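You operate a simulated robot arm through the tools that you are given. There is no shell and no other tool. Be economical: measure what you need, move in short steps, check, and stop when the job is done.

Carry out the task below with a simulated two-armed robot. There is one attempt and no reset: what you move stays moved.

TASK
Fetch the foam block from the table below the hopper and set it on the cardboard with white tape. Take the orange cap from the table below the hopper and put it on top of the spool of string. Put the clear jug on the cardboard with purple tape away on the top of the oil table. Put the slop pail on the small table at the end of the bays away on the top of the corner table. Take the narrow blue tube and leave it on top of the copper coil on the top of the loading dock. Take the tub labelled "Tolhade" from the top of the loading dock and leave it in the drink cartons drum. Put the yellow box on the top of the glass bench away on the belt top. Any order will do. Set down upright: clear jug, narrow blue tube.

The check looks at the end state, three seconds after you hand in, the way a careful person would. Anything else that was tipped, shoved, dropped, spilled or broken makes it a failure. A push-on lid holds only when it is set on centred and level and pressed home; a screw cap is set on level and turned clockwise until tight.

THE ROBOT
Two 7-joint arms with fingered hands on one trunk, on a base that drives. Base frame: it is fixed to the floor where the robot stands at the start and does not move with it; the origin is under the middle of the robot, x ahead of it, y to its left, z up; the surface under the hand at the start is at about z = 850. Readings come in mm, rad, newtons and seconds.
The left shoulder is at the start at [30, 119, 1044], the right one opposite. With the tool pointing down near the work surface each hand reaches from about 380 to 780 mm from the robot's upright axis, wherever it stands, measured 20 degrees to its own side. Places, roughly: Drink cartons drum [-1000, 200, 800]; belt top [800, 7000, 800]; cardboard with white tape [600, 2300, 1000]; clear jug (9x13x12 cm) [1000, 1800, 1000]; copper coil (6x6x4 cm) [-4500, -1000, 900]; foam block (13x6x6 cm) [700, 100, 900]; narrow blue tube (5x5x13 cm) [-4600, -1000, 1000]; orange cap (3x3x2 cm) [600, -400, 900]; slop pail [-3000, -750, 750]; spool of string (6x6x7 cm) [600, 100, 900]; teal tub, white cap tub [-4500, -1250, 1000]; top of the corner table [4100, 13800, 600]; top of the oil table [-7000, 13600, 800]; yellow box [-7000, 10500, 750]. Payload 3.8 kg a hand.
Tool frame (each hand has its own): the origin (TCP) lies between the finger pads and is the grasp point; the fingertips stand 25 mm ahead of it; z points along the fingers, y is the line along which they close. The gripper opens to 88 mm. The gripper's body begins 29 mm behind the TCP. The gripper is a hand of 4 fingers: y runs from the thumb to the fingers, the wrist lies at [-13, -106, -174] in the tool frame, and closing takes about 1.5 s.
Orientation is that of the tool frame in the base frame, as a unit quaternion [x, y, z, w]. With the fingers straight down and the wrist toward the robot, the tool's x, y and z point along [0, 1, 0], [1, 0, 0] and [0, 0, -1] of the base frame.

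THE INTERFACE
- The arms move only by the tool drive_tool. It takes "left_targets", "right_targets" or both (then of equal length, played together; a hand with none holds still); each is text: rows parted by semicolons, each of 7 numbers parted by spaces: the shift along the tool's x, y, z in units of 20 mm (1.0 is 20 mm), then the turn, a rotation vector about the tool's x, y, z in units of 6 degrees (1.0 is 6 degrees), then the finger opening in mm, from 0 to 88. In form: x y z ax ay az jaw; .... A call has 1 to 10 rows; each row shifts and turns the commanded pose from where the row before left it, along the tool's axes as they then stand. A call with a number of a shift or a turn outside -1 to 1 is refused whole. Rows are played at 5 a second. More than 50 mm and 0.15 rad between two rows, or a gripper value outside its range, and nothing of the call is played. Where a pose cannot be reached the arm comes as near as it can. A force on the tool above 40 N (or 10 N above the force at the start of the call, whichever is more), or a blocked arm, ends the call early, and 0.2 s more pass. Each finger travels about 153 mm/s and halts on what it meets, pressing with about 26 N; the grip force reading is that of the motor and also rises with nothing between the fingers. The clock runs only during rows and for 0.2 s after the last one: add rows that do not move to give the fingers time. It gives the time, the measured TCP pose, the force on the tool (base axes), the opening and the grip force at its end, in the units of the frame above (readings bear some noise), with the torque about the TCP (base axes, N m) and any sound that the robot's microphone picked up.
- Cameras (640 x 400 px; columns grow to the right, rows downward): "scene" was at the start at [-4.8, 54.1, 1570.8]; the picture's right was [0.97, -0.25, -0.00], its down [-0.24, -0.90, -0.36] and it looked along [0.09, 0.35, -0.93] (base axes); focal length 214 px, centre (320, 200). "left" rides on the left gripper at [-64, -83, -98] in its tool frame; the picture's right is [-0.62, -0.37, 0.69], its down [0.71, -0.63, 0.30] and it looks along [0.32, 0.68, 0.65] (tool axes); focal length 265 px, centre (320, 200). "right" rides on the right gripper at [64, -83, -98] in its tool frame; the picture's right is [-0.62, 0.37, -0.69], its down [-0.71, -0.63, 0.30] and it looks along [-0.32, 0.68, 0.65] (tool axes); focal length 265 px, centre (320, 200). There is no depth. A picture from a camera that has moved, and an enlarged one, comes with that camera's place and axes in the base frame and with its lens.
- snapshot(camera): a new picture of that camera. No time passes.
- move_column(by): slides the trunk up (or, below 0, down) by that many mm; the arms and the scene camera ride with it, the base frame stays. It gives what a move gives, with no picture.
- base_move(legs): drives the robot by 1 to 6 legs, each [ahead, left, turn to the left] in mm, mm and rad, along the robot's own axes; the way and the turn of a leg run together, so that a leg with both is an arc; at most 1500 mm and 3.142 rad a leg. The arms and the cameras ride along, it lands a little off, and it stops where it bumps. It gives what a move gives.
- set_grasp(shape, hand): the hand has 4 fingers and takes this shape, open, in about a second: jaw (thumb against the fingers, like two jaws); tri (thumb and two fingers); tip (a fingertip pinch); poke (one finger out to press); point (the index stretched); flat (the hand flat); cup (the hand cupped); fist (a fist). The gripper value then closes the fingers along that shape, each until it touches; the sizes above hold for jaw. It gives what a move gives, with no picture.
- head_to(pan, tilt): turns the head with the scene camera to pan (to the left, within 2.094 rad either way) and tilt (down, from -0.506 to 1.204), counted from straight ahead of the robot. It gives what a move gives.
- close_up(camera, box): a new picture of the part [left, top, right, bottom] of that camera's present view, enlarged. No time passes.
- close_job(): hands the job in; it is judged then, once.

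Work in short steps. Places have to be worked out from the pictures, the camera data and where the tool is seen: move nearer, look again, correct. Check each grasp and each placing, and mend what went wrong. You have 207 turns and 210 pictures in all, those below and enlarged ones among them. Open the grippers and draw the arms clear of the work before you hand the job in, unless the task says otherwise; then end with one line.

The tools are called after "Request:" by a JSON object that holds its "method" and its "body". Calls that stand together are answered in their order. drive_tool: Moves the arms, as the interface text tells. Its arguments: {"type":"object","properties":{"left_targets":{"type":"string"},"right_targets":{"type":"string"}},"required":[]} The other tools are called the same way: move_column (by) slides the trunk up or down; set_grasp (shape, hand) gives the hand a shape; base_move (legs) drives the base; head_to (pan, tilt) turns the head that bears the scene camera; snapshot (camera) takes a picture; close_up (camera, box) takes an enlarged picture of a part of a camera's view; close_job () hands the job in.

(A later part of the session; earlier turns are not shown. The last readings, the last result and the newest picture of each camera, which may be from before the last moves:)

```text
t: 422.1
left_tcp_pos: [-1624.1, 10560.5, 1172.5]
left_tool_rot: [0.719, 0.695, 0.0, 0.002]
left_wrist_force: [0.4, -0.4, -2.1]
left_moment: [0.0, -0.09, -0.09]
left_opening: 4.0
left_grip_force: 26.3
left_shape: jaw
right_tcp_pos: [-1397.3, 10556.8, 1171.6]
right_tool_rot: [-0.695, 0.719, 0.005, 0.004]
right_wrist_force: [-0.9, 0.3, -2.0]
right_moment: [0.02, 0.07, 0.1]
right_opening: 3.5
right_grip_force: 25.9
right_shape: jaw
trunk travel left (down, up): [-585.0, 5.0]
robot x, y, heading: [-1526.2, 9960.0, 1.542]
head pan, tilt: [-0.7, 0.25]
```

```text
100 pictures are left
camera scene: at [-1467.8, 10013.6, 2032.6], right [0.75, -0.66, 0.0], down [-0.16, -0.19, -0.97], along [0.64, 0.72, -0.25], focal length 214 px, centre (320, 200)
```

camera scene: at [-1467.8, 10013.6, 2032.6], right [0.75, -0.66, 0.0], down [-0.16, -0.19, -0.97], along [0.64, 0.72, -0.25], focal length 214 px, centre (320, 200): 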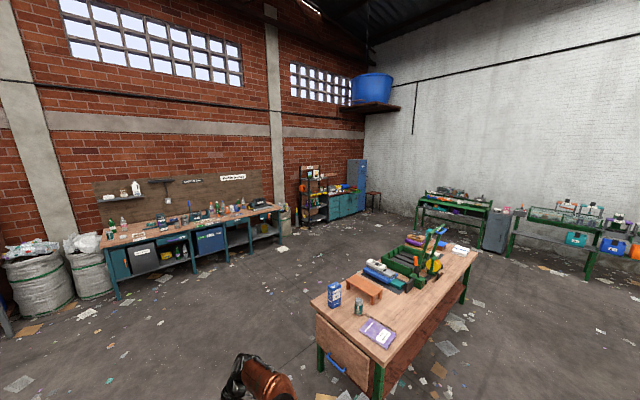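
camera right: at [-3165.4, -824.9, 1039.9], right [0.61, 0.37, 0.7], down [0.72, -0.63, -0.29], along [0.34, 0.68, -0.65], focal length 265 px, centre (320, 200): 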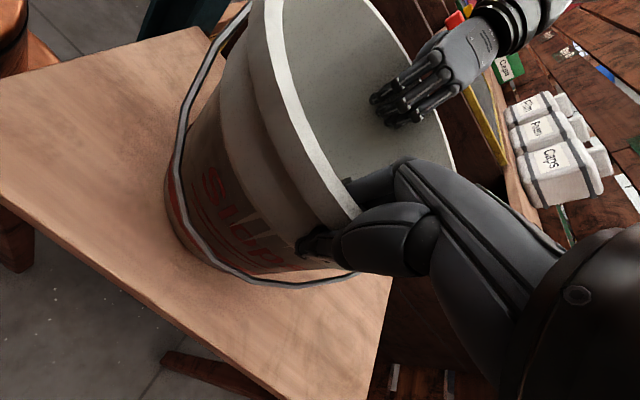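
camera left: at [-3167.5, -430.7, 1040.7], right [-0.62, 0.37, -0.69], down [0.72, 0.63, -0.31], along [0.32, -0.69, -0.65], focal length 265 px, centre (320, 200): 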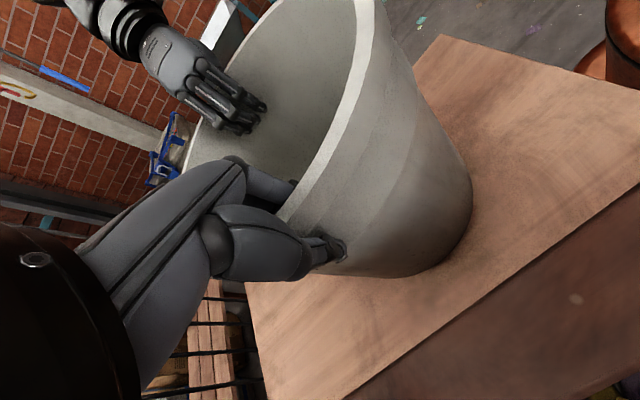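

The corner table is the small stool in the corner. I'll pass north of the cross bench and east.

Request:
{"method": "base_move", "body": {"legs": [[1450, 0, 0.03], [650, 0, 0], [0, -1480, 0], [0, -1480, 0], [0, -1400, 0]]}}

Request:
{"method": "head_to", "body": {"pan": -0.6, "tilt": 0.4}}

Request:
{"method": "snapshot", "body": {"camera": "scene"}}

```text
t: 453.1
left_tcp_pos: [2727.2, 12716.6, 1172.8]
left_tool_rot: [0.693, 0.721, 0.001, 0.002]
left_wrist_force: [0.8, 0.7, -1.9]
left_moment: [0.04, -0.04, -0.12]
left_opening: 4.2
left_grip_force: 26.0
left_shape: jaw
right_tcp_pos: [2953.7, 12729.5, 1172.4]
right_tool_rot: [0.72, -0.694, -0.005, -0.004]
right_wrist_force: [-1.1, -0.3, -3.0]
right_moment: [0.04, 0.1, 0.11]
right_opening: 3.6
right_grip_force: 26.0
right_shape: jaw
trunk travel left (down, up): [-585.0, 5.0]
robot x, y, heading: [2862.2, 12128.0, 1.612]
head pan, tilt: [-0.7, 0.25]
```

```text
t: 453.8
left_tcp_pos: [2727.5, 12716.6, 1173.2]
left_tool_rot: [0.693, 0.721, 0.0, 0.001]
left_wrist_force: [-0.5, -0.4, -2.7]
left_moment: [0.02, -0.05, -0.13]
left_opening: 3.7
left_grip_force: 25.8
left_shape: jaw
right_tcp_pos: [2955.6, 12729.8, 1172.5]
right_tool_rot: [0.72, -0.694, -0.005, -0.004]
right_wrist_force: [-0.4, -0.1, -2.7]
right_moment: [0.01, 0.02, 0.1]
right_opening: 3.5
right_grip_force: 25.9
right_shape: jaw
trunk travel left (down, up): [-585.0, 5.0]
robot x, y, heading: [2862.2, 12124.6, 1.615]
head pan, tilt: [-0.6, 0.4]
```

```text
99 pictures are left
camera scene: at [2915.3, 12186.5, 2018.6], right [0.85, -0.53, 0.0], down [-0.21, -0.33, -0.92], along [0.49, 0.78, -0.39], focal length 214 px, centre (320, 200)
```

scene: 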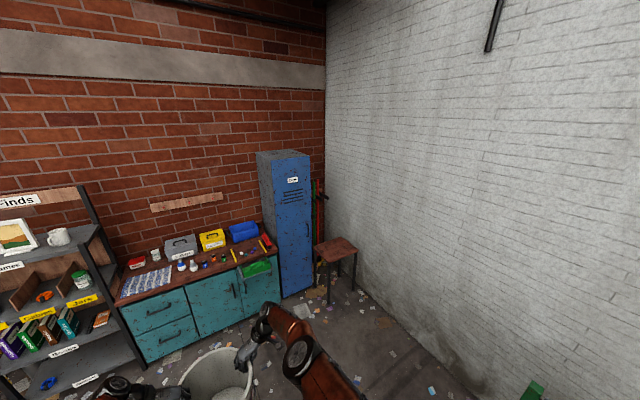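

The stool top is near (4129,13766), z≈600, with the locker behind-left and a wall at x≈4450. I'll approach diagonally (heading ≈1.05).

Request:
{"method": "base_move", "body": {"legs": [[0, 0, -0.565], [1180, -272, 0]]}}

Request:
{"method": "head_to", "body": {"pan": 0, "tilt": 0.85}}

Request:
{"method": "snapshot", "body": {"camera": "scene"}}

```text
t: 461.6
left_tcp_pos: [3902.7, 13614.0, 1172.4]
left_tool_rot: [0.865, 0.502, -0.001, 0.001]
left_wrist_force: [1.0, -1.1, -3.3]
left_moment: [-0.06, -0.02, -0.11]
left_opening: 4.1
left_grip_force: 26.3
left_shape: jaw
right_tcp_pos: [4102.3, 13506.0, 1172.4]
right_tool_rot: [-0.502, 0.865, 0.003, 0.005]
right_wrist_force: [-0.5, 1.2, -0.4]
right_moment: [0.06, 0.05, 0.11]
right_opening: 3.5
right_grip_force: 26.1
right_shape: jaw
trunk travel left (down, up): [-585.0, 5.0]
robot x, y, heading: [3711.3, 13041.0, 1.06]
head pan, tilt: [-0.6, 0.4]
```

```text
t: 462.6
left_tcp_pos: [3901.9, 13613.4, 1173.8]
left_tool_rot: [0.864, 0.503, 0.0, 0.001]
left_wrist_force: [0.6, -0.3, -2.4]
left_moment: [-0.02, -0.05, -0.1]
left_opening: 4.0
left_grip_force: 25.7
left_shape: jaw
right_tcp_pos: [4101.5, 13504.9, 1171.7]
right_tool_rot: [-0.502, 0.865, 0.002, 0.005]
right_wrist_force: [0.3, 0.0, -2.3]
right_moment: [0.05, 0.06, 0.13]
right_opening: 3.5
right_grip_force: 26.2
right_shape: jaw
trunk travel left (down, up): [-585.0, 5.0]
robot x, y, heading: [3706.3, 13036.3, 1.057]
head pan, tilt: [0.0, 0.85]
```

```text
98 pictures are left
camera scene: at [3737.0, 13092.8, 1979.5], right [0.87, -0.49, 0.0], down [-0.37, -0.65, -0.66], along [0.32, 0.57, -0.75], focal length 214 px, centre (320, 200)
```

scene: 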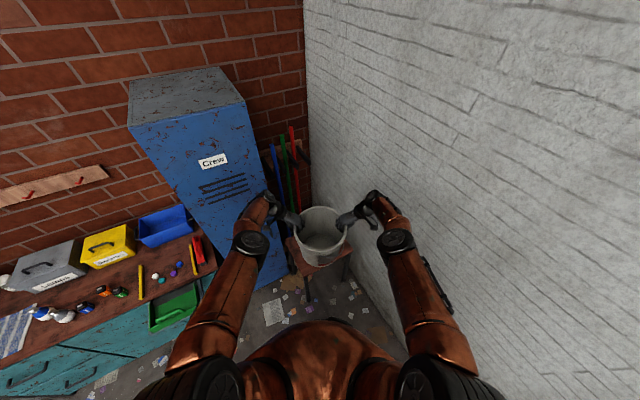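

The table is nearly beneath the pail already. I'll zoom to see its extents.

Request:
{"method": "close_up", "body": {"camera": "scene", "box": [250, 180, 400, 310]}}

```text
3.08 times, centred on (325, 245) of scene
camera zoom: at [3737.0, 13092.8, 1979.5], right [0.87, -0.49, 0.0], down [-0.37, -0.65, -0.66], along [0.32, 0.57, -0.75], focal length 660 px, centre (305, 62)
```

zoom: 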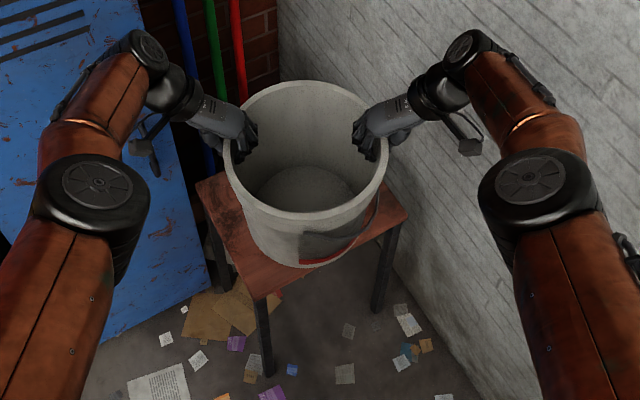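

The tabletop is ≈555 high, spanning x 3915–4320 and y 13631–13961. I'll move the pail to (4120,13755) and lower most of the way.

Request:
{"method": "base_move", "body": {"legs": [[229, -7, 0]]}}

Request:
{"method": "move_column", "body": {"by": -340}}

Request:
{"method": "snapshot", "body": {"camera": "scene"}}

Request:
{"method": "snapshot", "body": {"camera": "left"}}

```text
t: 464.4
left_tcp_pos: [4021.2, 13811.0, 1172.3]
left_tool_rot: [0.864, 0.503, -0.001, 0.001]
left_wrist_force: [0.2, -0.3, -2.7]
left_moment: [-0.05, -0.09, -0.07]
left_opening: 3.8
left_grip_force: 25.4
left_shape: jaw
right_tcp_pos: [4221.0, 13701.6, 1172.3]
right_tool_rot: [-0.503, 0.865, 0.003, 0.005]
right_wrist_force: [0.0, 0.1, -3.0]
right_moment: [0.06, 0.1, 0.12]
right_opening: 3.8
right_grip_force: 25.7
right_shape: jaw
trunk travel left (down, up): [-585.0, 5.0]
robot x, y, heading: [3827.8, 13239.5, 1.059]
head pan, tilt: [0.0, 0.85]
```

```text
t: 467.7
left_tcp_pos: [4020.7, 13811.3, 833.2]
left_tool_rot: [0.865, 0.502, 0.0, 0.001]
left_wrist_force: [0.2, 0.2, -2.6]
left_moment: [-0.01, -0.02, -0.09]
left_opening: 4.0
left_grip_force: 26.1
left_shape: jaw
right_tcp_pos: [4221.1, 13702.2, 831.9]
right_tool_rot: [-0.502, 0.865, 0.003, 0.005]
right_wrist_force: [-1.1, 0.6, -1.9]
right_moment: [0.03, 0.07, 0.1]
right_opening: 3.4
right_grip_force: 26.4
right_shape: jaw
trunk travel left (down, up): [-245.0, 345.0]
robot x, y, heading: [3829.9, 13239.0, 1.051]
head pan, tilt: [0.0, 0.85]
```

```text
96 pictures are left
camera scene: at [3856.4, 13289.9, 1639.6], right [0.87, -0.49, 0.0], down [-0.37, -0.65, -0.66], along [0.32, 0.57, -0.75], focal length 214 px, centre (320, 200)
```

scene: 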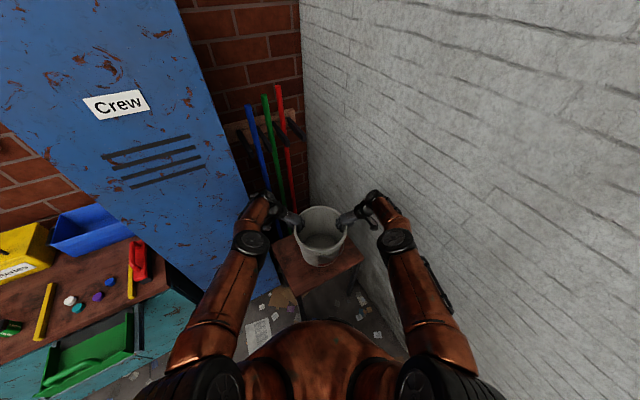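

```text
95 pictures are left
camera left: at [3915.5, 13796.1, 930.7], right [-0.63, -0.36, -0.69], down [-0.19, 0.93, -0.31], along [0.76, -0.06, -0.65], focal length 265 px, centre (320, 200)
```

left: 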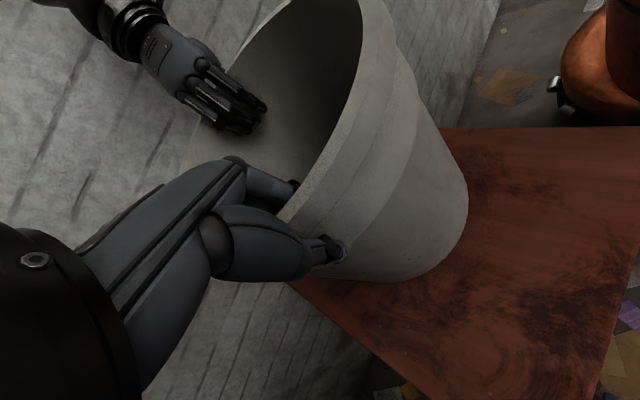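

Good. I'll lower further and read the forces.

Request:
{"method": "move_column", "body": {"by": -55}}

Request:
{"method": "snapshot", "body": {"camera": "left"}}

```text
t: 468.6
left_tcp_pos: [4022.7, 13813.1, 790.0]
left_tool_rot: [0.863, 0.505, 0.009, 0.003]
left_wrist_force: [-5.3, -4.6, 25.1]
left_moment: [-0.22, -0.1, -0.13]
left_opening: 4.7
left_grip_force: 26.5
left_shape: jaw
right_tcp_pos: [4222.5, 13705.6, 789.2]
right_tool_rot: [-0.5, 0.866, 0.012, 0.01]
right_wrist_force: [-1.5, -7.3, 22.8]
right_moment: [0.08, 0.29, 0.18]
right_opening: 4.2
right_grip_force: 26.0
right_shape: jaw
trunk travel left (down, up): [-190.0, 400.0]
robot x, y, heading: [3827.0, 13237.9, 1.058]
head pan, tilt: [0.0, 0.85]
stopped: the force on the tool passed its limit at 42 N (the readings are from after the stop); the commanded pose is now the measured one
```

```text
94 pictures are left
camera left: at [3915.6, 13795.9, 885.9], right [-0.61, -0.36, -0.71], down [-0.19, 0.93, -0.3], along [0.77, -0.05, -0.64], focal length 265 px, centre (320, 200)
```

left: 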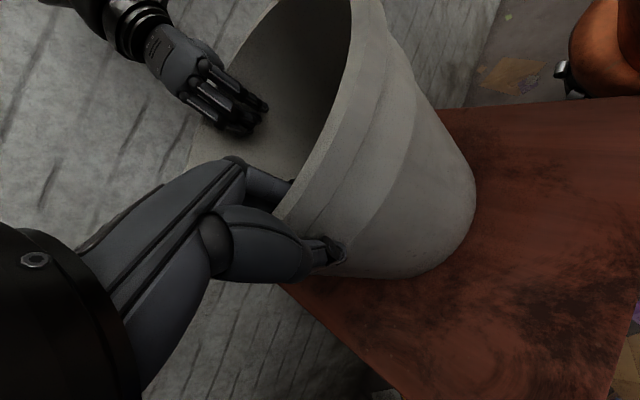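

It's on the table. I'll relieve the pressure and open both hands.

Request:
{"method": "move_column", "body": {"by": 4}}

Request:
{"method": "drive_tool", "body": {"left_targets": "0 0 0 0 0 0 10; 0 0 0 0 0 0 20; 0 0 0 0 0 0 40; 0 0 0 0 0 0 60; 0 0 0 0 0 0 60; 0 0 0 0 0 0 60", "right_targets": "0 0 0 0 0 0 10; 0 0 0 0 0 0 20; 0 0 0 0 0 0 40; 0 0 0 0 0 0 60; 0 0 0 0 0 0 60; 0 0 0 0 0 0 60"}}

Request:
{"method": "move_column", "body": {"by": 60}}

Request:
{"method": "snapshot", "body": {"camera": "left"}}

Request:
{"method": "snapshot", "body": {"camera": "right"}}

```text
t: 469.1
left_tcp_pos: [4022.5, 13812.4, 789.1]
left_tool_rot: [0.863, 0.505, 0.008, 0.001]
left_wrist_force: [-3.4, -4.1, 17.1]
left_moment: [-0.12, -0.1, -0.13]
left_opening: 4.8
left_grip_force: 26.5
left_shape: jaw
right_tcp_pos: [4221.3, 13702.9, 789.9]
right_tool_rot: [-0.499, 0.866, 0.01, 0.01]
right_wrist_force: [-1.2, -3.5, 16.3]
right_moment: [0.06, 0.23, 0.16]
right_opening: 4.4
right_grip_force: 26.0
right_shape: jaw
trunk travel left (down, up): [-194.0, 396.0]
robot x, y, heading: [3827.2, 13236.3, 1.058]
head pan, tilt: [0.0, 0.85]
```

```text
t: 470.5
left_tcp_pos: [4024.6, 13815.4, 788.2]
left_tool_rot: [0.863, 0.506, 0.006, 0.002]
left_wrist_force: [-0.1, -0.8, -0.4]
left_moment: [0.02, -0.01, 0.03]
left_opening: 59.4
left_grip_force: 0.0
left_shape: jaw
right_tcp_pos: [4223.9, 13706.4, 788.6]
right_tool_rot: [-0.5, 0.866, 0.008, 0.009]
right_wrist_force: [-0.7, 0.1, 0.4]
right_moment: [0.0, -0.01, 0.03]
right_opening: 59.5
right_grip_force: 0.1
right_shape: jaw
trunk travel left (down, up): [-194.0, 396.0]
robot x, y, heading: [3827.4, 13239.2, 1.059]
head pan, tilt: [0.0, 0.85]
```

```text
t: 471.5
left_tcp_pos: [4022.3, 13815.8, 847.5]
left_tool_rot: [0.863, 0.505, 0.006, 0.001]
left_wrist_force: [-0.4, 0.0, 1.0]
left_moment: [0.01, 0.0, -0.01]
left_opening: 59.5
left_grip_force: 0.1
left_shape: jaw
right_tcp_pos: [4222.5, 13705.8, 847.8]
right_tool_rot: [-0.5, 0.866, 0.009, 0.008]
right_wrist_force: [0.3, 0.0, -0.4]
right_moment: [0.01, -0.01, 0.03]
right_opening: 59.5
right_grip_force: 0.0
right_shape: jaw
trunk travel left (down, up): [-254.0, 336.0]
robot x, y, heading: [3824.0, 13237.4, 1.054]
head pan, tilt: [0.0, 0.85]
```

```text
93 pictures are left
camera left: at [3916.8, 13798.4, 944.7], right [-0.62, -0.36, -0.7], down [-0.2, 0.93, -0.3], along [0.76, -0.05, -0.64], focal length 265 px, centre (320, 200)
```

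left: 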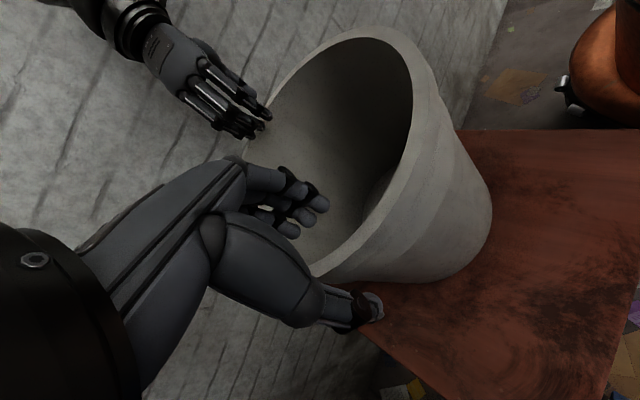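

```text
92 pictures are left
camera right: at [4261.5, 13606.5, 944.1], right [-0.01, 0.71, 0.71], down [0.9, 0.31, -0.29], along [-0.43, 0.64, -0.64], focal length 265 px, centre (320, 200)
```

right: 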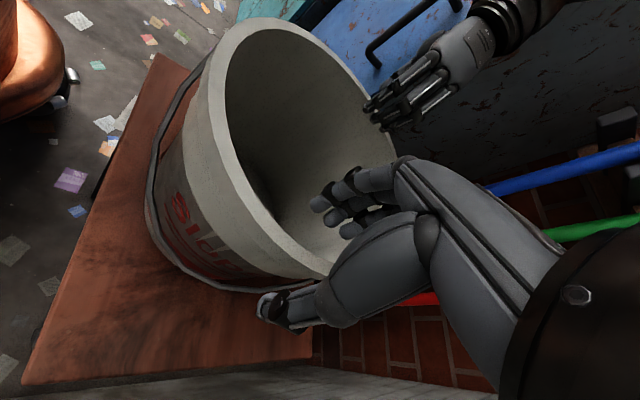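

The pail stands free on the corner table. I'll raise, back away and turn south to go for the jug.

Request:
{"method": "move_column", "body": {"by": 330}}

Request:
{"method": "base_move", "body": {"legs": [[-550, 0, 0], [0, 0, -2.63], [600, -1200, 0]]}}

Request:
{"method": "head_to", "body": {"pan": 0, "tilt": 0.3}}

Request:
{"method": "snapshot", "body": {"camera": "scene"}}

```text
t: 474.8
left_tcp_pos: [4023.9, 13815.0, 1176.6]
left_tool_rot: [0.863, 0.505, 0.006, 0.002]
left_wrist_force: [-0.2, -0.1, -0.5]
left_moment: [-0.01, -0.01, 0.0]
left_opening: 59.5
left_grip_force: 0.1
left_shape: jaw
right_tcp_pos: [4222.9, 13706.7, 1178.6]
right_tool_rot: [-0.499, 0.866, 0.009, 0.007]
right_wrist_force: [0.3, -0.4, -0.2]
right_moment: [0.02, 0.0, 0.01]
right_opening: 59.3
right_grip_force: 0.1
right_shape: jaw
trunk travel left (down, up): [-584.0, 6.0]
robot x, y, heading: [3825.7, 13239.9, 1.06]
head pan, tilt: [0.0, 0.85]
```

```text
t: 490.5
left_tcp_pos: [2436.7, 11585.9, 1178.2]
left_tool_rot: [-0.696, 0.718, 0.0, -0.006]
left_wrist_force: [-0.1, 0.2, -0.2]
left_moment: [0.01, -0.03, -0.01]
left_opening: 59.6
left_grip_force: 0.2
left_shape: jaw
right_tcp_pos: [2210.2, 11589.4, 1179.1]
right_tool_rot: [0.722, 0.691, -0.006, 0.01]
right_wrist_force: [0.1, -0.2, 0.1]
right_moment: [0.02, 0.01, -0.02]
right_opening: 60.0
right_grip_force: 0.1
right_shape: jaw
trunk travel left (down, up): [-584.0, 6.0]
robot x, y, heading: [2343.4, 12189.1, -1.601]
head pan, tilt: [0.0, 0.85]
```

```text
t: 491.5
left_tcp_pos: [2436.9, 11587.2, 1177.7]
left_tool_rot: [-0.696, 0.718, 0.0, -0.007]
left_wrist_force: [0.0, -0.4, -0.2]
left_moment: [0.03, 0.0, 0.03]
left_opening: 59.6
left_grip_force: 0.1
left_shape: jaw
right_tcp_pos: [2209.3, 11589.8, 1178.4]
right_tool_rot: [0.722, 0.691, -0.005, 0.01]
right_wrist_force: [-0.1, -0.2, -0.6]
right_moment: [0.0, 0.0, -0.01]
right_opening: 59.5
right_grip_force: 0.1
right_shape: jaw
trunk travel left (down, up): [-584.0, 6.0]
robot x, y, heading: [2343.2, 12188.3, -1.604]
head pan, tilt: [0.0, 0.3]
```

```text
91 pictures are left
camera scene: at [2342.8, 12114.8, 2027.2], right [-1.0, 0.03, 0.0], down [0.01, 0.3, -0.95], along [-0.03, -0.95, -0.3], focal length 214 px, centre (320, 200)
```

scene: 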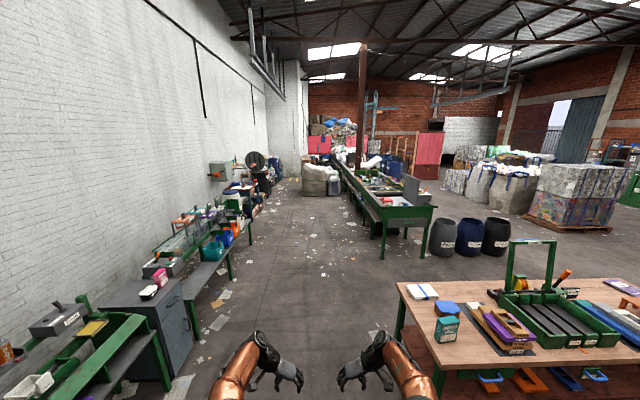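

A clear corridor leads ahead at x≈2300; a large sack stands at about (2000–2800, 5140). I'll drive south to y≈6500.

Request:
{"method": "base_move", "body": {"legs": [[1450, 0, 0.034], [1450, 0, 0], [1450, 0, 0], [1150, 0, 0]]}}

Request:
{"method": "snapshot", "body": {"camera": "scene"}}

```text
t: 517.7
left_tcp_pos: [2417.3, 6097.5, 1178.4]
left_tool_rot: [-0.707, 0.707, 0.0, -0.006]
left_wrist_force: [-0.1, -0.3, -0.2]
left_moment: [0.02, 0.02, -0.02]
left_opening: 59.6
left_grip_force: 0.2
left_shape: jaw
right_tcp_pos: [2190.1, 6093.2, 1178.2]
right_tool_rot: [0.712, 0.702, -0.005, 0.01]
right_wrist_force: [0.0, 1.3, -0.2]
right_moment: [-0.01, -0.01, 0.02]
right_opening: 59.5
right_grip_force: 0.0
right_shape: jaw
trunk travel left (down, up): [-584.0, 6.0]
robot x, y, heading: [2306.2, 6694.9, -1.575]
head pan, tilt: [0.0, 0.3]
```

```text
90 pictures are left
camera scene: at [2307.3, 6622.2, 2027.3], right [-1.0, 0.0, 0.0], down [0.0, 0.3, -0.96], along [0.0, -0.96, -0.3], focal length 214 px, centre (320, 200)
```

scene: 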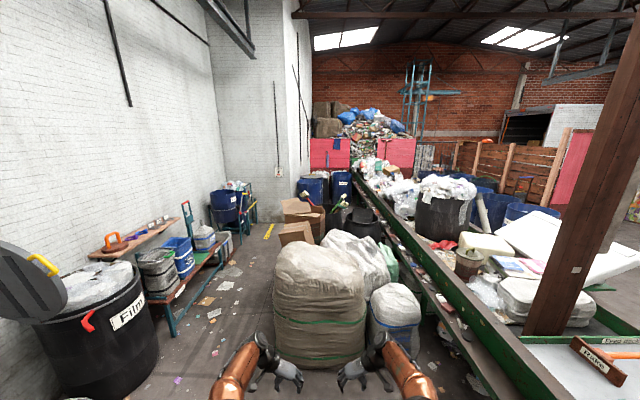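

I'll pass the sack on its east side (x≈3280), then look again.

Request:
{"method": "base_move", "body": {"legs": [[0, 950, 0], [1150, 0, 0], [1000, 0, 0]]}}

Request:
{"method": "head_to", "body": {"pan": -0.5, "tilt": 0.45}}

Request:
{"method": "snapshot", "body": {"camera": "scene"}}

```text
t: 533.1
left_tcp_pos: [3332.3, 3914.1, 1178.6]
left_tool_rot: [-0.704, 0.71, 0.0, -0.007]
left_wrist_force: [0.4, -0.3, -0.1]
left_moment: [-0.02, -0.02, 0.0]
left_opening: 59.7
left_grip_force: 0.1
left_shape: jaw
right_tcp_pos: [3106.3, 3913.6, 1178.5]
right_tool_rot: [0.715, 0.699, -0.006, 0.01]
right_wrist_force: [0.4, -0.2, -0.5]
right_moment: [0.02, 0.01, 0.0]
right_opening: 59.8
right_grip_force: 0.0
right_shape: jaw
trunk travel left (down, up): [-584.0, 6.0]
robot x, y, heading: [3228.0, 4515.5, -1.584]
head pan, tilt: [0.0, 0.3]
```

```text
t: 534.0
left_tcp_pos: [3333.1, 3914.4, 1178.4]
left_tool_rot: [-0.704, 0.71, 0.0, -0.006]
left_wrist_force: [-0.5, 0.3, -0.2]
left_moment: [-0.01, 0.0, -0.02]
left_opening: 59.4
left_grip_force: 0.1
left_shape: jaw
right_tcp_pos: [3105.8, 3914.8, 1177.0]
right_tool_rot: [0.715, 0.699, -0.005, 0.01]
right_wrist_force: [1.0, 0.4, -0.1]
right_moment: [0.0, 0.02, 0.0]
right_opening: 59.4
right_grip_force: 0.1
right_shape: jaw
trunk travel left (down, up): [-584.0, 6.0]
robot x, y, heading: [3226.5, 4510.4, -1.582]
head pan, tilt: [-0.499, 0.45]
```

```text
89 pictures are left
camera scene: at [3184.2, 4454.3, 2013.4], right [-0.87, 0.49, 0.0], down [0.21, 0.38, -0.9], along [-0.44, -0.79, -0.44], focal length 214 px, centre (320, 200)
```

scene: 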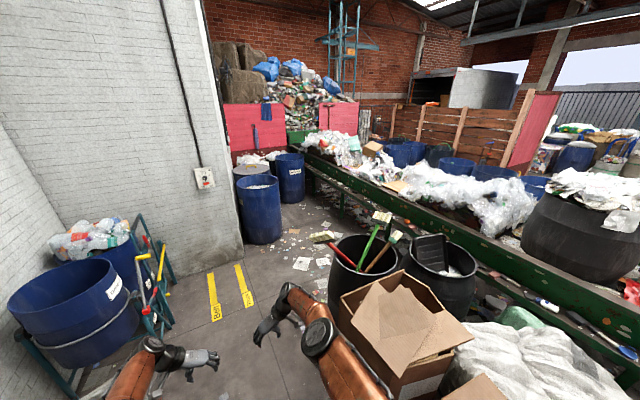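

The way past the bins is open. I'll go along x≈3080 to y≈2760, turn to face -x, and come up to the belt's far side.

Request:
{"method": "base_move", "body": {"legs": [[1480, -110, 0.01], [250, 0, 0], [0, 0, -1.57], [980, 360, 0]]}}

Request:
{"method": "head_to", "body": {"pan": 0.25, "tilt": 0.5}}

Request:
{"method": "snapshot", "body": {"camera": "scene"}}

```text
t: 551.6
left_tcp_pos: [1534.9, 2310.5, 1177.5]
left_tool_rot: [-0.002, 1.0, 0.004, -0.005]
left_wrist_force: [-0.7, 0.4, -0.8]
left_moment: [0.0, 0.0, -0.02]
left_opening: 59.6
left_grip_force: 0.1
left_shape: jaw
right_tcp_pos: [1529.2, 2537.7, 1178.0]
right_tool_rot: [1.0, -0.004, -0.011, 0.003]
right_wrist_force: [0.0, 0.2, -0.7]
right_moment: [0.01, -0.03, -0.01]
right_opening: 59.6
right_grip_force: 0.0
right_shape: jaw
trunk travel left (down, up): [-584.0, 6.0]
robot x, y, heading: [2128.0, 2423.0, -3.14]
head pan, tilt: [-0.499, 0.45]
```

```text
t: 552.7
left_tcp_pos: [1534.2, 2310.6, 1176.9]
left_tool_rot: [-0.001, 1.0, 0.005, -0.005]
left_wrist_force: [0.2, -0.7, -0.4]
left_moment: [0.01, -0.05, 0.0]
left_opening: 59.2
left_grip_force: 0.1
left_shape: jaw
right_tcp_pos: [1530.2, 2536.7, 1179.1]
right_tool_rot: [1.0, -0.005, -0.011, 0.003]
right_wrist_force: [-0.2, 0.5, 1.0]
right_moment: [-0.01, -0.02, 0.01]
right_opening: 59.6
right_grip_force: 0.0
right_shape: jaw
trunk travel left (down, up): [-584.0, 6.0]
robot x, y, heading: [2136.5, 2421.6, -3.138]
head pan, tilt: [0.25, 0.499]
```

```text
88 pictures are left
camera scene: at [2064.4, 2401.4, 2008.9], right [-0.25, 0.97, 0.0], down [0.46, 0.12, -0.88], along [-0.85, -0.22, -0.48], focal length 214 px, centre (320, 200)
```

scene: 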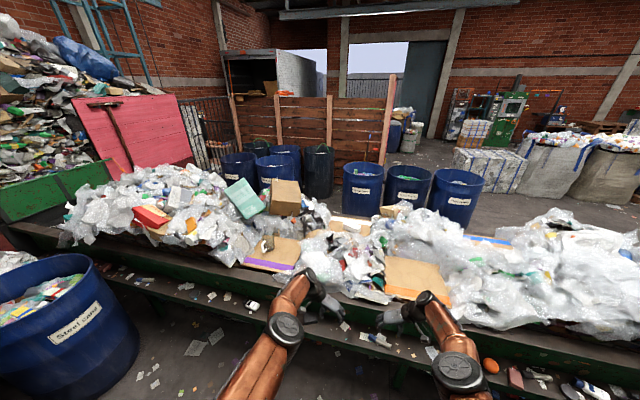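

I see the purple-taped cardboard at (275,253). I'll zoom in.

Request:
{"method": "close_up", "body": {"camera": "scene", "box": [220, 200, 340, 300]}}

```text
4.00 times, centred on (280, 250) of scene
camera zoom: at [2064.4, 2401.4, 2008.9], right [-0.25, 0.97, 0.0], down [0.46, 0.12, -0.88], along [-0.85, -0.22, -0.48], focal length 858 px, centre (480, 0)
```

zoom: 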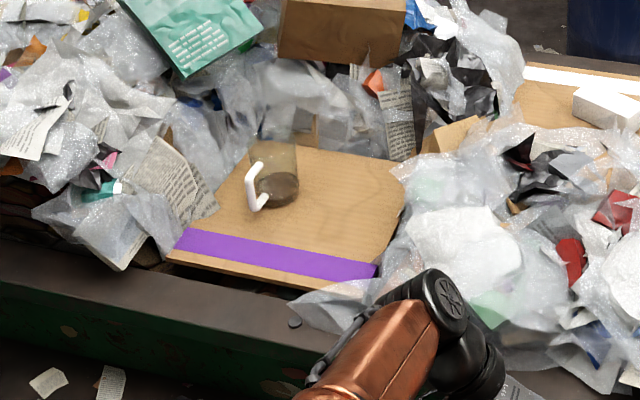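

The jug (white handle to the left, toward -y) stands at about (1027,1764). I'll rotate the right hand back to thumb-near orientation, raise both, and tuck the left.

Request:
{"method": "drive_tool", "body": {"left_targets": "-1 0 -1 0 0 0 60; -1 0 -1 0 0 0 60; -1 0 -1 0 0 0 60; -1 0 -1 0 0 0 60; -1 0 -1 0 0 0 60; -1 0 -1 0 0 0 60; -1 0 -1 0 0 0 60; -1 0 -1 0 0 0 60; 0 0 0 0 0 0 60; 0 0 0 0 0 0 60", "right_targets": "0 0 -1 0 0 1 60; 0 0 -1 0 0 1 60; 0 0 -1 0 0 1 60; 0 0 0 0 0 1 60; 0 0 0 0 0 1 60; 0 0 0 0 0 1 60; 0 0 0 0 0 1 60; 0 0 0 0 0 1 60; 0 0 0 0 0 1 60; 0 0 0 0 0 1 60"}}

Request:
{"method": "drive_tool", "body": {"right_targets": "0 0 0 0 0 1 60; 0 0 0 0 0 1 60; 0 0 0 0 0 1 60; 0 0 0 0 0 1 60; 0 0 0 0 0 1 60; 0 0 0 0 0 0 60"}}

Request:
{"method": "base_move", "body": {"legs": [[250, 0, 0], [0, 760, 0]]}}

Request:
{"method": "snapshot", "body": {"camera": "right"}}

```text
t: 554.9
left_tcp_pos: [1507.3, 2289.0, 1283.3]
left_tool_rot: [-0.002, 1.0, 0.004, -0.003]
left_wrist_force: [0.1, 0.6, 0.4]
left_moment: [0.03, -0.01, -0.01]
left_opening: 59.5
left_grip_force: 0.0
left_shape: jaw
left hand out of reach, approached as far as the arm can: row 1, 2, 3, 4, 5, 6, 7, 8
right_tcp_pos: [1530.6, 2537.3, 1239.1]
right_tool_rot: [0.863, -0.506, -0.008, 0.009]
right_wrist_force: [0.4, -0.4, 0.4]
right_moment: [-0.01, 0.01, -0.01]
right_opening: 59.5
right_grip_force: 0.2
right_shape: jaw
trunk travel left (down, up): [-584.0, 6.0]
robot x, y, heading: [2132.7, 2424.4, -3.141]
head pan, tilt: [0.25, 0.499]
```

```text
t: 556.3
left_tcp_pos: [1507.8, 2291.6, 1282.6]
left_tool_rot: [-0.002, 1.0, 0.004, -0.004]
left_wrist_force: [-0.1, -0.7, -1.0]
left_moment: [-0.01, 0.0, 0.0]
left_opening: 59.9
left_grip_force: 0.2
left_shape: jaw
right_tcp_pos: [1531.2, 2538.2, 1238.2]
right_tool_rot: [-0.703, 0.711, 0.006, -0.01]
right_wrist_force: [0.2, 0.1, 0.2]
right_moment: [-0.01, -0.02, -0.03]
right_opening: 59.6
right_grip_force: 0.1
right_shape: jaw
trunk travel left (down, up): [-584.0, 6.0]
robot x, y, heading: [2129.8, 2422.1, -3.137]
head pan, tilt: [0.25, 0.499]
```

```text
t: 561.9
left_tcp_pos: [1260.2, 1517.5, 1282.5]
left_tool_rot: [-0.003, 1.0, 0.004, -0.003]
left_wrist_force: [0.1, 0.0, -0.8]
left_moment: [0.03, 0.02, 0.02]
left_opening: 59.5
left_grip_force: 0.1
left_shape: jaw
right_tcp_pos: [1283.3, 1764.1, 1236.6]
right_tool_rot: [-0.704, 0.71, 0.006, -0.01]
right_wrist_force: [0.7, -1.3, 1.0]
right_moment: [0.01, -0.03, -0.02]
right_opening: 59.6
right_grip_force: 0.0
right_shape: jaw
trunk travel left (down, up): [-584.0, 6.0]
robot x, y, heading: [1885.2, 1651.6, -3.138]
head pan, tilt: [0.25, 0.499]
```

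```text
86 pictures are left
camera right: at [1366.9, 1700.1, 1334.8], right [-0.35, 0.63, 0.7], down [0.63, 0.71, -0.32], along [-0.7, 0.32, -0.64], focal length 265 px, centre (320, 200)
```

right: 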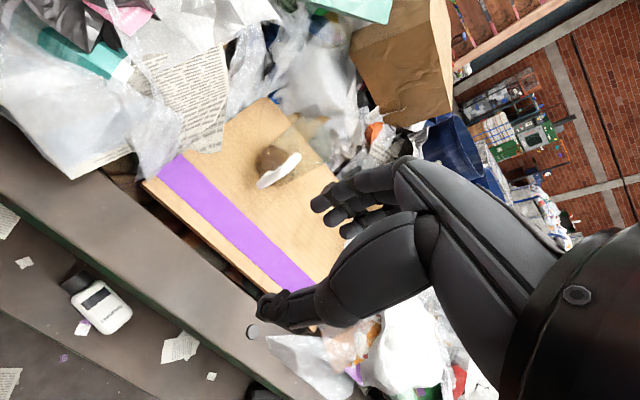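

I'll zoom on the jug.

Request:
{"method": "close_up", "body": {"camera": "right", "box": [220, 90, 360, 210]}}

```text
3.33 times, centred on (290, 150) of right
camera zoom: at [1366.9, 1700.1, 1334.8], right [-0.35, 0.63, 0.7], down [0.63, 0.71, -0.32], along [-0.7, 0.32, -0.64], focal length 885 px, centre (420, 367)
```

zoom: 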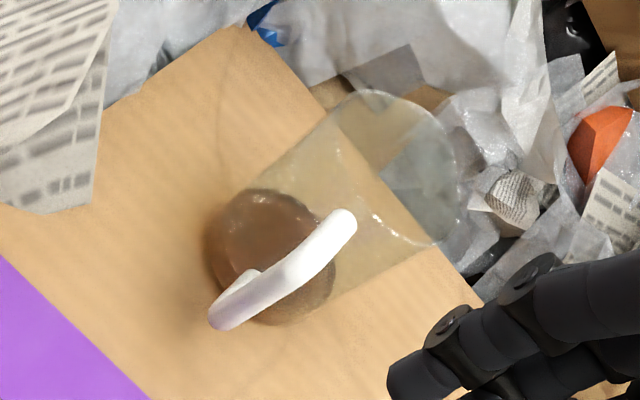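

The jug holds some brown liquid and its handle faces the robot, so I'll pinch its -y side wall with the left hand, already turned sideways. Jug centre is ≈(990,1765), rim z≈1072. I'll retract the right hand and line up.

Request:
{"method": "drive_tool", "body": {"right_targets": "0 -1 -1 0 0 0 60; 0 -1 -1 0 0 0 60; 0 -1 -1 0 0 0 60; 0 -1 -1 0 0 0 60; 0 -1 0 0 0 0 60; 0 -1 0 0 0 0 60"}}

Request:
{"method": "base_move", "body": {"legs": [[0, -206, 0], [200, 0, 0]]}}

Request:
{"method": "snapshot", "body": {"camera": "left"}}

```text
t: 563.3
left_tcp_pos: [1260.8, 1516.2, 1283.7]
left_tool_rot: [-0.003, 1.0, 0.006, -0.003]
left_wrist_force: [-0.5, -0.4, -0.2]
left_moment: [0.0, -0.01, 0.01]
left_opening: 59.6
left_grip_force: 0.1
left_shape: jaw
right_tcp_pos: [1403.3, 1765.0, 1314.1]
right_tool_rot: [-0.704, 0.71, 0.006, -0.01]
right_wrist_force: [0.3, 0.4, 0.2]
right_moment: [0.0, 0.03, -0.04]
right_opening: 59.6
right_grip_force: 0.0
right_shape: jaw
trunk travel left (down, up): [-584.0, 6.0]
robot x, y, heading: [1887.0, 1649.4, -3.138]
head pan, tilt: [0.25, 0.499]
```

```text
t: 566.1
left_tcp_pos: [1061.5, 1723.3, 1285.1]
left_tool_rot: [-0.002, 1.0, 0.005, -0.004]
left_wrist_force: [1.2, 0.8, 0.2]
left_moment: [-0.02, 0.01, 0.01]
left_opening: 59.5
left_grip_force: 0.0
left_shape: jaw
right_tcp_pos: [1205.3, 1971.6, 1315.9]
right_tool_rot: [-0.704, 0.71, 0.006, -0.011]
right_wrist_force: [-0.6, -0.6, 0.0]
right_moment: [0.05, 0.03, 0.0]
right_opening: 59.6
right_grip_force: 0.1
right_shape: jaw
trunk travel left (down, up): [-584.0, 6.0]
robot x, y, heading: [1684.7, 1856.3, -3.141]
head pan, tilt: [0.25, 0.499]
```

```text
84 pictures are left
camera left: at [1125.4, 1638.3, 1381.4], right [0.61, -0.36, -0.7], down [-0.71, -0.63, -0.3], along [-0.33, 0.69, -0.64], focal length 265 px, centre (320, 200)
```

left: 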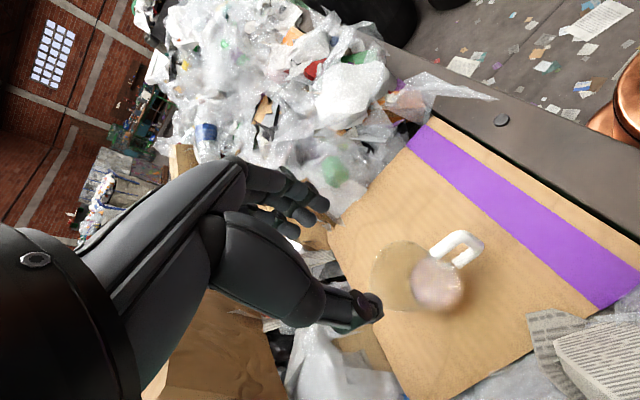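

Jug centre is ≈(1009,1768). I'll pull the right hand further back, advance, and lower the trunk 125 mm.

Request:
{"method": "drive_tool", "body": {"right_targets": "0 -1 0 0 0 0 60; 0 -1 0 0 0 0 60; 0 -1 0 0 0 0 60; 0 -1 0 0 0 0 60; 0 0 0 0 0 0 60"}}

Request:
{"method": "base_move", "body": {"legs": [[52, -2, 0]]}}

Request:
{"method": "move_column", "body": {"by": -130}}

Request:
{"method": "snapshot", "body": {"camera": "left"}}

```text
t: 567.3
left_tcp_pos: [1059.2, 1723.9, 1284.1]
left_tool_rot: [-0.001, 1.0, 0.005, -0.003]
left_wrist_force: [1.2, 0.3, -0.3]
left_moment: [0.0, -0.02, 0.03]
left_opening: 59.5
left_grip_force: 0.0
left_shape: jaw
right_tcp_pos: [1283.5, 1971.2, 1312.8]
right_tool_rot: [-0.704, 0.71, 0.005, -0.01]
right_wrist_force: [1.4, 0.4, 0.9]
right_moment: [0.0, -0.01, -0.03]
right_opening: 59.6
right_grip_force: 0.0
right_shape: jaw
trunk travel left (down, up): [-584.0, 6.0]
robot x, y, heading: [1680.4, 1856.7, -3.146]
head pan, tilt: [0.25, 0.499]
```

```text
t: 568.3
left_tcp_pos: [1016.1, 1726.2, 1287.9]
left_tool_rot: [-0.002, 1.0, 0.005, -0.007]
left_wrist_force: [0.1, -0.1, -0.3]
left_moment: [0.01, 0.03, -0.01]
left_opening: 59.5
left_grip_force: 0.1
left_shape: jaw
right_tcp_pos: [1240.5, 1973.2, 1313.7]
right_tool_rot: [-0.704, 0.71, 0.008, -0.013]
right_wrist_force: [0.4, 0.1, 0.1]
right_moment: [0.01, 0.05, 0.0]
right_opening: 59.7
right_grip_force: 0.0
right_shape: jaw
trunk travel left (down, up): [-584.0, 6.0]
robot x, y, heading: [1629.8, 1861.2, -3.141]
head pan, tilt: [0.25, 0.499]
```

```text
t: 569.9
left_tcp_pos: [1008.5, 1726.5, 1154.4]
left_tool_rot: [-0.002, 1.0, 0.005, -0.005]
left_wrist_force: [0.5, -0.3, -0.5]
left_moment: [0.0, 0.02, -0.01]
left_opening: 59.6
left_grip_force: 0.0
left_shape: jaw
right_tcp_pos: [1231.4, 1972.8, 1183.9]
right_tool_rot: [-0.704, 0.71, 0.006, -0.009]
right_wrist_force: [-0.6, 0.2, -0.3]
right_moment: [-0.01, 0.0, -0.03]
right_opening: 59.9
right_grip_force: 0.0
right_shape: jaw
trunk travel left (down, up): [-454.0, 136.0]
robot x, y, heading: [1631.2, 1859.3, -3.138]
head pan, tilt: [0.25, 0.499]
```

```text
83 pictures are left
camera left: at [1071.5, 1641.0, 1250.8], right [0.62, -0.36, -0.7], down [-0.71, -0.63, -0.3], along [-0.33, 0.69, -0.64], focal length 265 px, centre (320, 200)
```

left: 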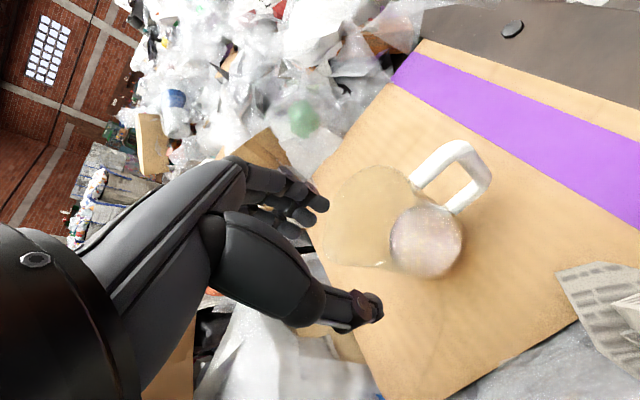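

Jug centre refined to (1012,1772). I'll adjust 3 mm and lower 60 mm, then check the finger straddle.

Request:
{"method": "drive_tool", "body": {"left_targets": "-0.15 0.17 0 0 0 0 60; 0 0 0 0 0 0 60"}}

Request:
{"method": "move_column", "body": {"by": -55}}

Request:
{"method": "close_up", "body": {"camera": "left", "box": [230, 110, 490, 350]}}

```text
t: 570.5
left_tcp_pos: [1007.1, 1727.3, 1153.7]
left_tool_rot: [-0.002, 1.0, 0.005, -0.004]
left_wrist_force: [-0.5, 0.2, -0.7]
left_moment: [-0.03, -0.01, 0.0]
left_opening: 59.4
left_grip_force: 0.0
left_shape: jaw
right_tcp_pos: [1232.9, 1974.1, 1182.6]
right_tool_rot: [-0.704, 0.71, 0.006, -0.011]
right_wrist_force: [-0.3, 0.4, -0.2]
right_moment: [0.01, -0.01, 0.01]
right_opening: 59.8
right_grip_force: 0.0
right_shape: jaw
trunk travel left (down, up): [-454.0, 136.0]
robot x, y, heading: [1631.7, 1861.1, -3.139]
head pan, tilt: [0.25, 0.499]
```

```text
t: 571.5
left_tcp_pos: [1003.1, 1729.4, 1108.5]
left_tool_rot: [-0.005, 1.0, 0.012, -0.012]
left_wrist_force: [-1.8, -0.9, 26.8]
left_moment: [1.08, 0.7, 0.11]
left_opening: 59.6
left_grip_force: 0.1
left_shape: jaw
right_tcp_pos: [1233.4, 1973.0, 1126.6]
right_tool_rot: [-0.704, 0.711, 0.005, -0.009]
right_wrist_force: [-0.3, 0.6, 0.2]
right_moment: [0.04, -0.01, -0.04]
right_opening: 59.6
right_grip_force: 0.1
right_shape: jaw
trunk travel left (down, up): [-400.0, 190.0]
robot x, y, heading: [1631.4, 1853.5, -3.142]
head pan, tilt: [0.25, 0.499]
stopped: the force on the tool passed its limit at 43 N (the readings are from after the stop); the commanded pose is now the measured one
```

```text
1.67 times, centred on (360, 230) of left
camera zoom: at [1068.6, 1643.8, 1202.7], right [0.61, -0.35, -0.72], down [-0.72, -0.63, -0.3], along [-0.35, 0.69, -0.63], focal length 442 px, centre (253, 150)
```

zoom: 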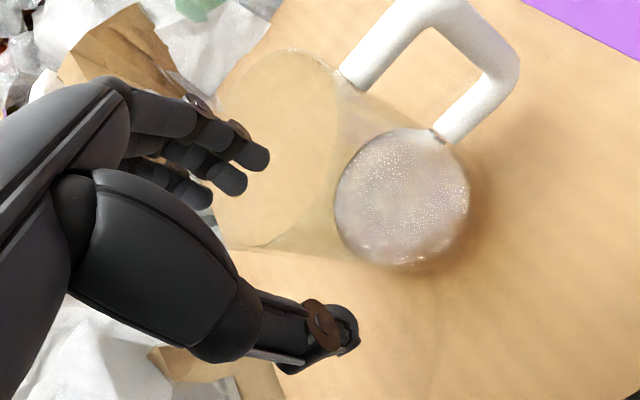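

The far finger caught the jug's rim, so I'll rise at once. Better: put the single thumb inside and the fingers outside the +y wall, so shift 86 mm toward +y.

Request:
{"method": "move_column", "body": {"by": 65}}

Request:
{"method": "base_move", "body": {"legs": [[0, -86, 0]]}}

Request:
{"method": "snapshot", "body": {"camera": "left"}}

```text
t: 572.5
left_tcp_pos: [1004.2, 1729.3, 1166.4]
left_tool_rot: [-0.002, 1.0, 0.007, -0.007]
left_wrist_force: [0.3, 0.3, -0.2]
left_moment: [0.0, 0.04, -0.01]
left_opening: 59.8
left_grip_force: 0.1
left_shape: jaw
right_tcp_pos: [1231.1, 1973.0, 1192.5]
right_tool_rot: [-0.704, 0.71, 0.005, -0.01]
right_wrist_force: [0.5, 0.9, 0.2]
right_moment: [-0.01, 0.0, 0.01]
right_opening: 59.4
right_grip_force: 0.0
right_shape: jaw
trunk travel left (down, up): [-465.0, 125.0]
robot x, y, heading: [1631.9, 1857.4, -3.138]
head pan, tilt: [0.25, 0.499]
```

```text
t: 573.6
left_tcp_pos: [1005.5, 1814.3, 1169.1]
left_tool_rot: [-0.003, 1.0, 0.008, -0.007]
left_wrist_force: [-0.4, 0.5, -0.1]
left_moment: [-0.01, -0.02, 0.02]
left_opening: 59.8
left_grip_force: 0.0
left_shape: jaw
right_tcp_pos: [1232.0, 2057.7, 1193.0]
right_tool_rot: [-0.704, 0.71, 0.005, -0.009]
right_wrist_force: [-0.4, 1.0, -0.3]
right_moment: [-0.03, 0.0, -0.01]
right_opening: 59.7
right_grip_force: 0.1
right_shape: jaw
trunk travel left (down, up): [-465.0, 125.0]
robot x, y, heading: [1634.2, 1943.8, -3.142]
head pan, tilt: [0.25, 0.499]
```

```text
81 pictures are left
camera left: at [1069.5, 1728.6, 1264.0], right [0.61, -0.35, -0.71], down [-0.71, -0.63, -0.3], along [-0.34, 0.69, -0.64], focal length 265 px, centre (320, 200)
```

left: 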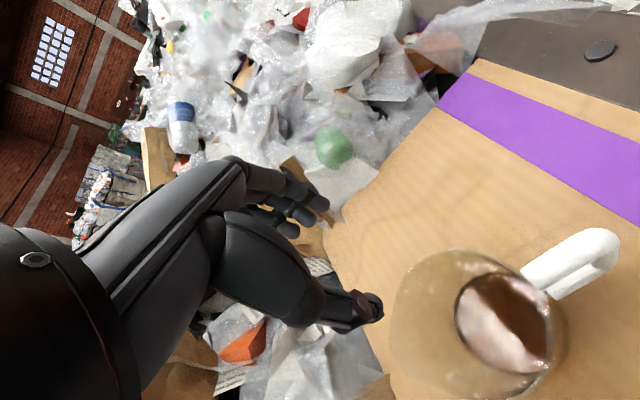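

The jug is upright; centre ≈(1010,1767), so the +y wall is at ≈1809. I'll adjust -5 mm and lower 80 mm.

Request:
{"method": "drive_tool", "body": {"left_targets": "-0.2 -0.25 0 0 0 0 60; 0 0 0 0 0 0 60"}}

Request:
{"method": "move_column", "body": {"by": -60}}

Request:
{"method": "close_up", "body": {"camera": "left", "box": [230, 130, 560, 400]}}

```text
t: 574.2
left_tcp_pos: [1005.1, 1807.9, 1167.3]
left_tool_rot: [-0.004, 1.0, 0.007, -0.006]
left_wrist_force: [0.9, 0.1, 0.2]
left_moment: [-0.02, 0.01, 0.0]
left_opening: 59.6
left_grip_force: 0.0
left_shape: jaw
right_tcp_pos: [1231.5, 2057.3, 1192.0]
right_tool_rot: [-0.704, 0.71, 0.004, -0.01]
right_wrist_force: [-0.3, -0.5, 0.6]
right_moment: [0.0, 0.0, -0.01]
right_opening: 59.7
right_grip_force: 0.0
right_shape: jaw
trunk travel left (down, up): [-465.0, 125.0]
robot x, y, heading: [1632.0, 1943.1, -3.138]
head pan, tilt: [0.25, 0.499]
```

```text
t: 575.2
left_tcp_pos: [1006.1, 1808.0, 1107.5]
left_tool_rot: [-0.003, 1.0, 0.008, -0.007]
left_wrist_force: [0.0, 0.0, 0.9]
left_moment: [-0.04, 0.0, -0.02]
left_opening: 59.9
left_grip_force: 0.1
left_shape: jaw
right_tcp_pos: [1231.6, 2057.3, 1132.0]
right_tool_rot: [-0.705, 0.71, 0.006, -0.011]
right_wrist_force: [0.2, -0.2, -0.4]
right_moment: [-0.03, 0.0, 0.01]
right_opening: 59.8
right_grip_force: 0.0
right_shape: jaw
trunk travel left (down, up): [-405.0, 185.0]
robot x, y, heading: [1632.2, 1948.0, -3.138]
head pan, tilt: [0.25, 0.499]
```

```text
1.48 times, centred on (395, 265) of left
camera zoom: at [1070.4, 1722.1, 1203.8], right [0.61, -0.35, -0.71], down [-0.71, -0.63, -0.3], along [-0.34, 0.69, -0.64], focal length 393 px, centre (209, 104)
```

zoom: 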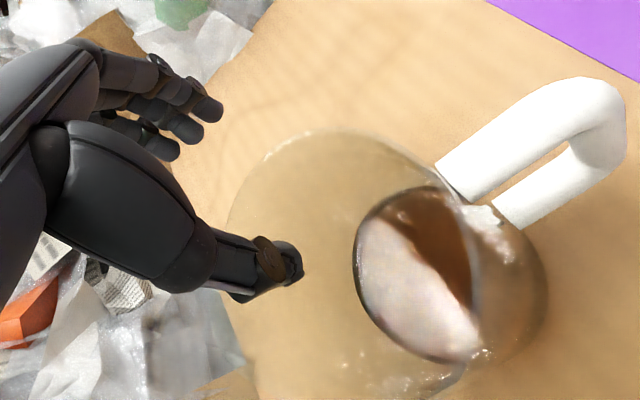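

The thumb is inside and the fingers are outside the rim. I'll lower 40 mm more.

Request:
{"method": "move_column", "body": {"by": -40}}

Request:
{"method": "close_up", "body": {"camera": "left", "box": [230, 130, 560, 400]}}

```text
t: 576.1
left_tcp_pos: [1005.5, 1807.9, 1068.1]
left_tool_rot: [-0.005, 1.0, 0.01, -0.007]
left_wrist_force: [0.7, 0.5, 0.3]
left_moment: [0.02, 0.03, 0.01]
left_opening: 59.9
left_grip_force: 0.1
left_shape: jaw
right_tcp_pos: [1231.0, 2057.7, 1092.5]
right_tool_rot: [-0.705, 0.709, 0.006, -0.01]
right_wrist_force: [0.2, -0.1, 0.1]
right_moment: [0.0, -0.01, -0.03]
right_opening: 59.7
right_grip_force: 0.1
right_shape: jaw
trunk travel left (down, up): [-365.0, 225.0]
robot x, y, heading: [1633.6, 1940.2, -3.138]
head pan, tilt: [0.25, 0.499]
```

```text
1.48 times, centred on (395, 265) of left
camera zoom: at [1070.6, 1722.2, 1163.8], right [0.61, -0.35, -0.71], down [-0.71, -0.63, -0.3], along [-0.34, 0.69, -0.64], focal length 393 px, centre (209, 104)
```

zoom: 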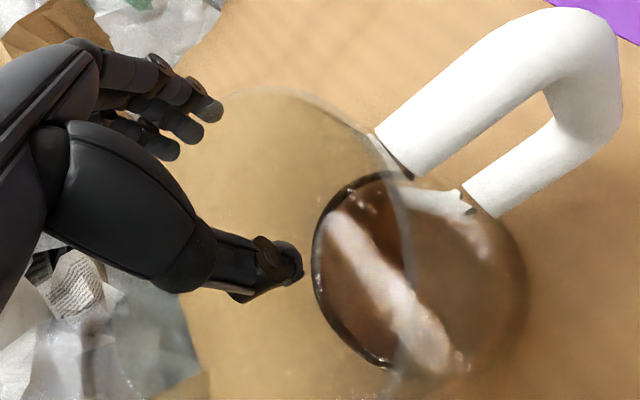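

Lower 8 mm and close gently on the wall.

Request:
{"method": "move_column", "body": {"by": -8}}

Request:
{"method": "drive_tool", "body": {"left_targets": "0 0 0 0 0 0 50; 0 0 0 0 0 0 40; 0 0 0 0 0 0 30; 0 0 0 0 0 0 20; 0 0 0 0 0 0 10; 0 0 0 0 0 0 0; 0 0 0 0 0 0 0; 0 0 0 0 0 0 0; 0 0 0 0 0 0 0"}}

Request:
{"method": "close_up", "body": {"camera": "left", "box": [230, 130, 560, 400]}}

```text
t: 576.6
left_tcp_pos: [1004.7, 1807.1, 1061.5]
left_tool_rot: [-0.004, 1.0, 0.008, -0.007]
left_wrist_force: [-0.9, -0.3, 0.6]
left_moment: [-0.01, -0.01, 0.04]
left_opening: 59.5
left_grip_force: 0.0
left_shape: jaw
right_tcp_pos: [1230.7, 2057.3, 1083.8]
right_tool_rot: [-0.705, 0.709, 0.006, -0.01]
right_wrist_force: [0.6, 0.4, 0.9]
right_moment: [0.01, 0.07, -0.02]
right_opening: 59.7
right_grip_force: 0.0
right_shape: jaw
trunk travel left (down, up): [-357.0, 233.0]
robot x, y, heading: [1630.9, 1944.7, -3.135]
head pan, tilt: [0.25, 0.499]
```

```text
t: 578.6
left_tcp_pos: [1005.6, 1809.1, 1060.1]
left_tool_rot: [-0.004, 1.0, 0.008, -0.007]
left_wrist_force: [0.6, 0.0, 0.4]
left_moment: [0.01, 0.0, -0.01]
left_opening: 0.0
left_grip_force: 25.7
left_shape: jaw
right_tcp_pos: [1232.4, 2056.7, 1084.3]
right_tool_rot: [-0.704, 0.71, 0.005, -0.009]
right_wrist_force: [0.5, -0.3, 0.1]
right_moment: [-0.01, -0.05, -0.01]
right_opening: 59.7
right_grip_force: 0.1
right_shape: jaw
trunk travel left (down, up): [-357.0, 233.0]
robot x, y, heading: [1632.2, 1946.9, -3.139]
head pan, tilt: [0.25, 0.499]
```

```text
1.48 times, centred on (395, 265) of left
camera zoom: at [1070.3, 1722.2, 1155.5], right [0.61, -0.35, -0.71], down [-0.71, -0.63, -0.3], along [-0.34, 0.69, -0.64], focal length 393 px, centre (209, 104)
```

zoom: 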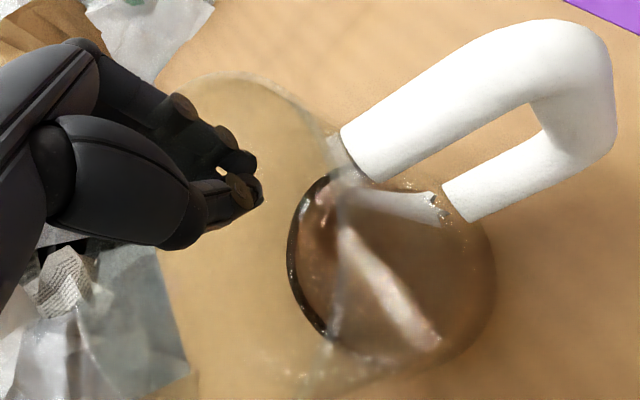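

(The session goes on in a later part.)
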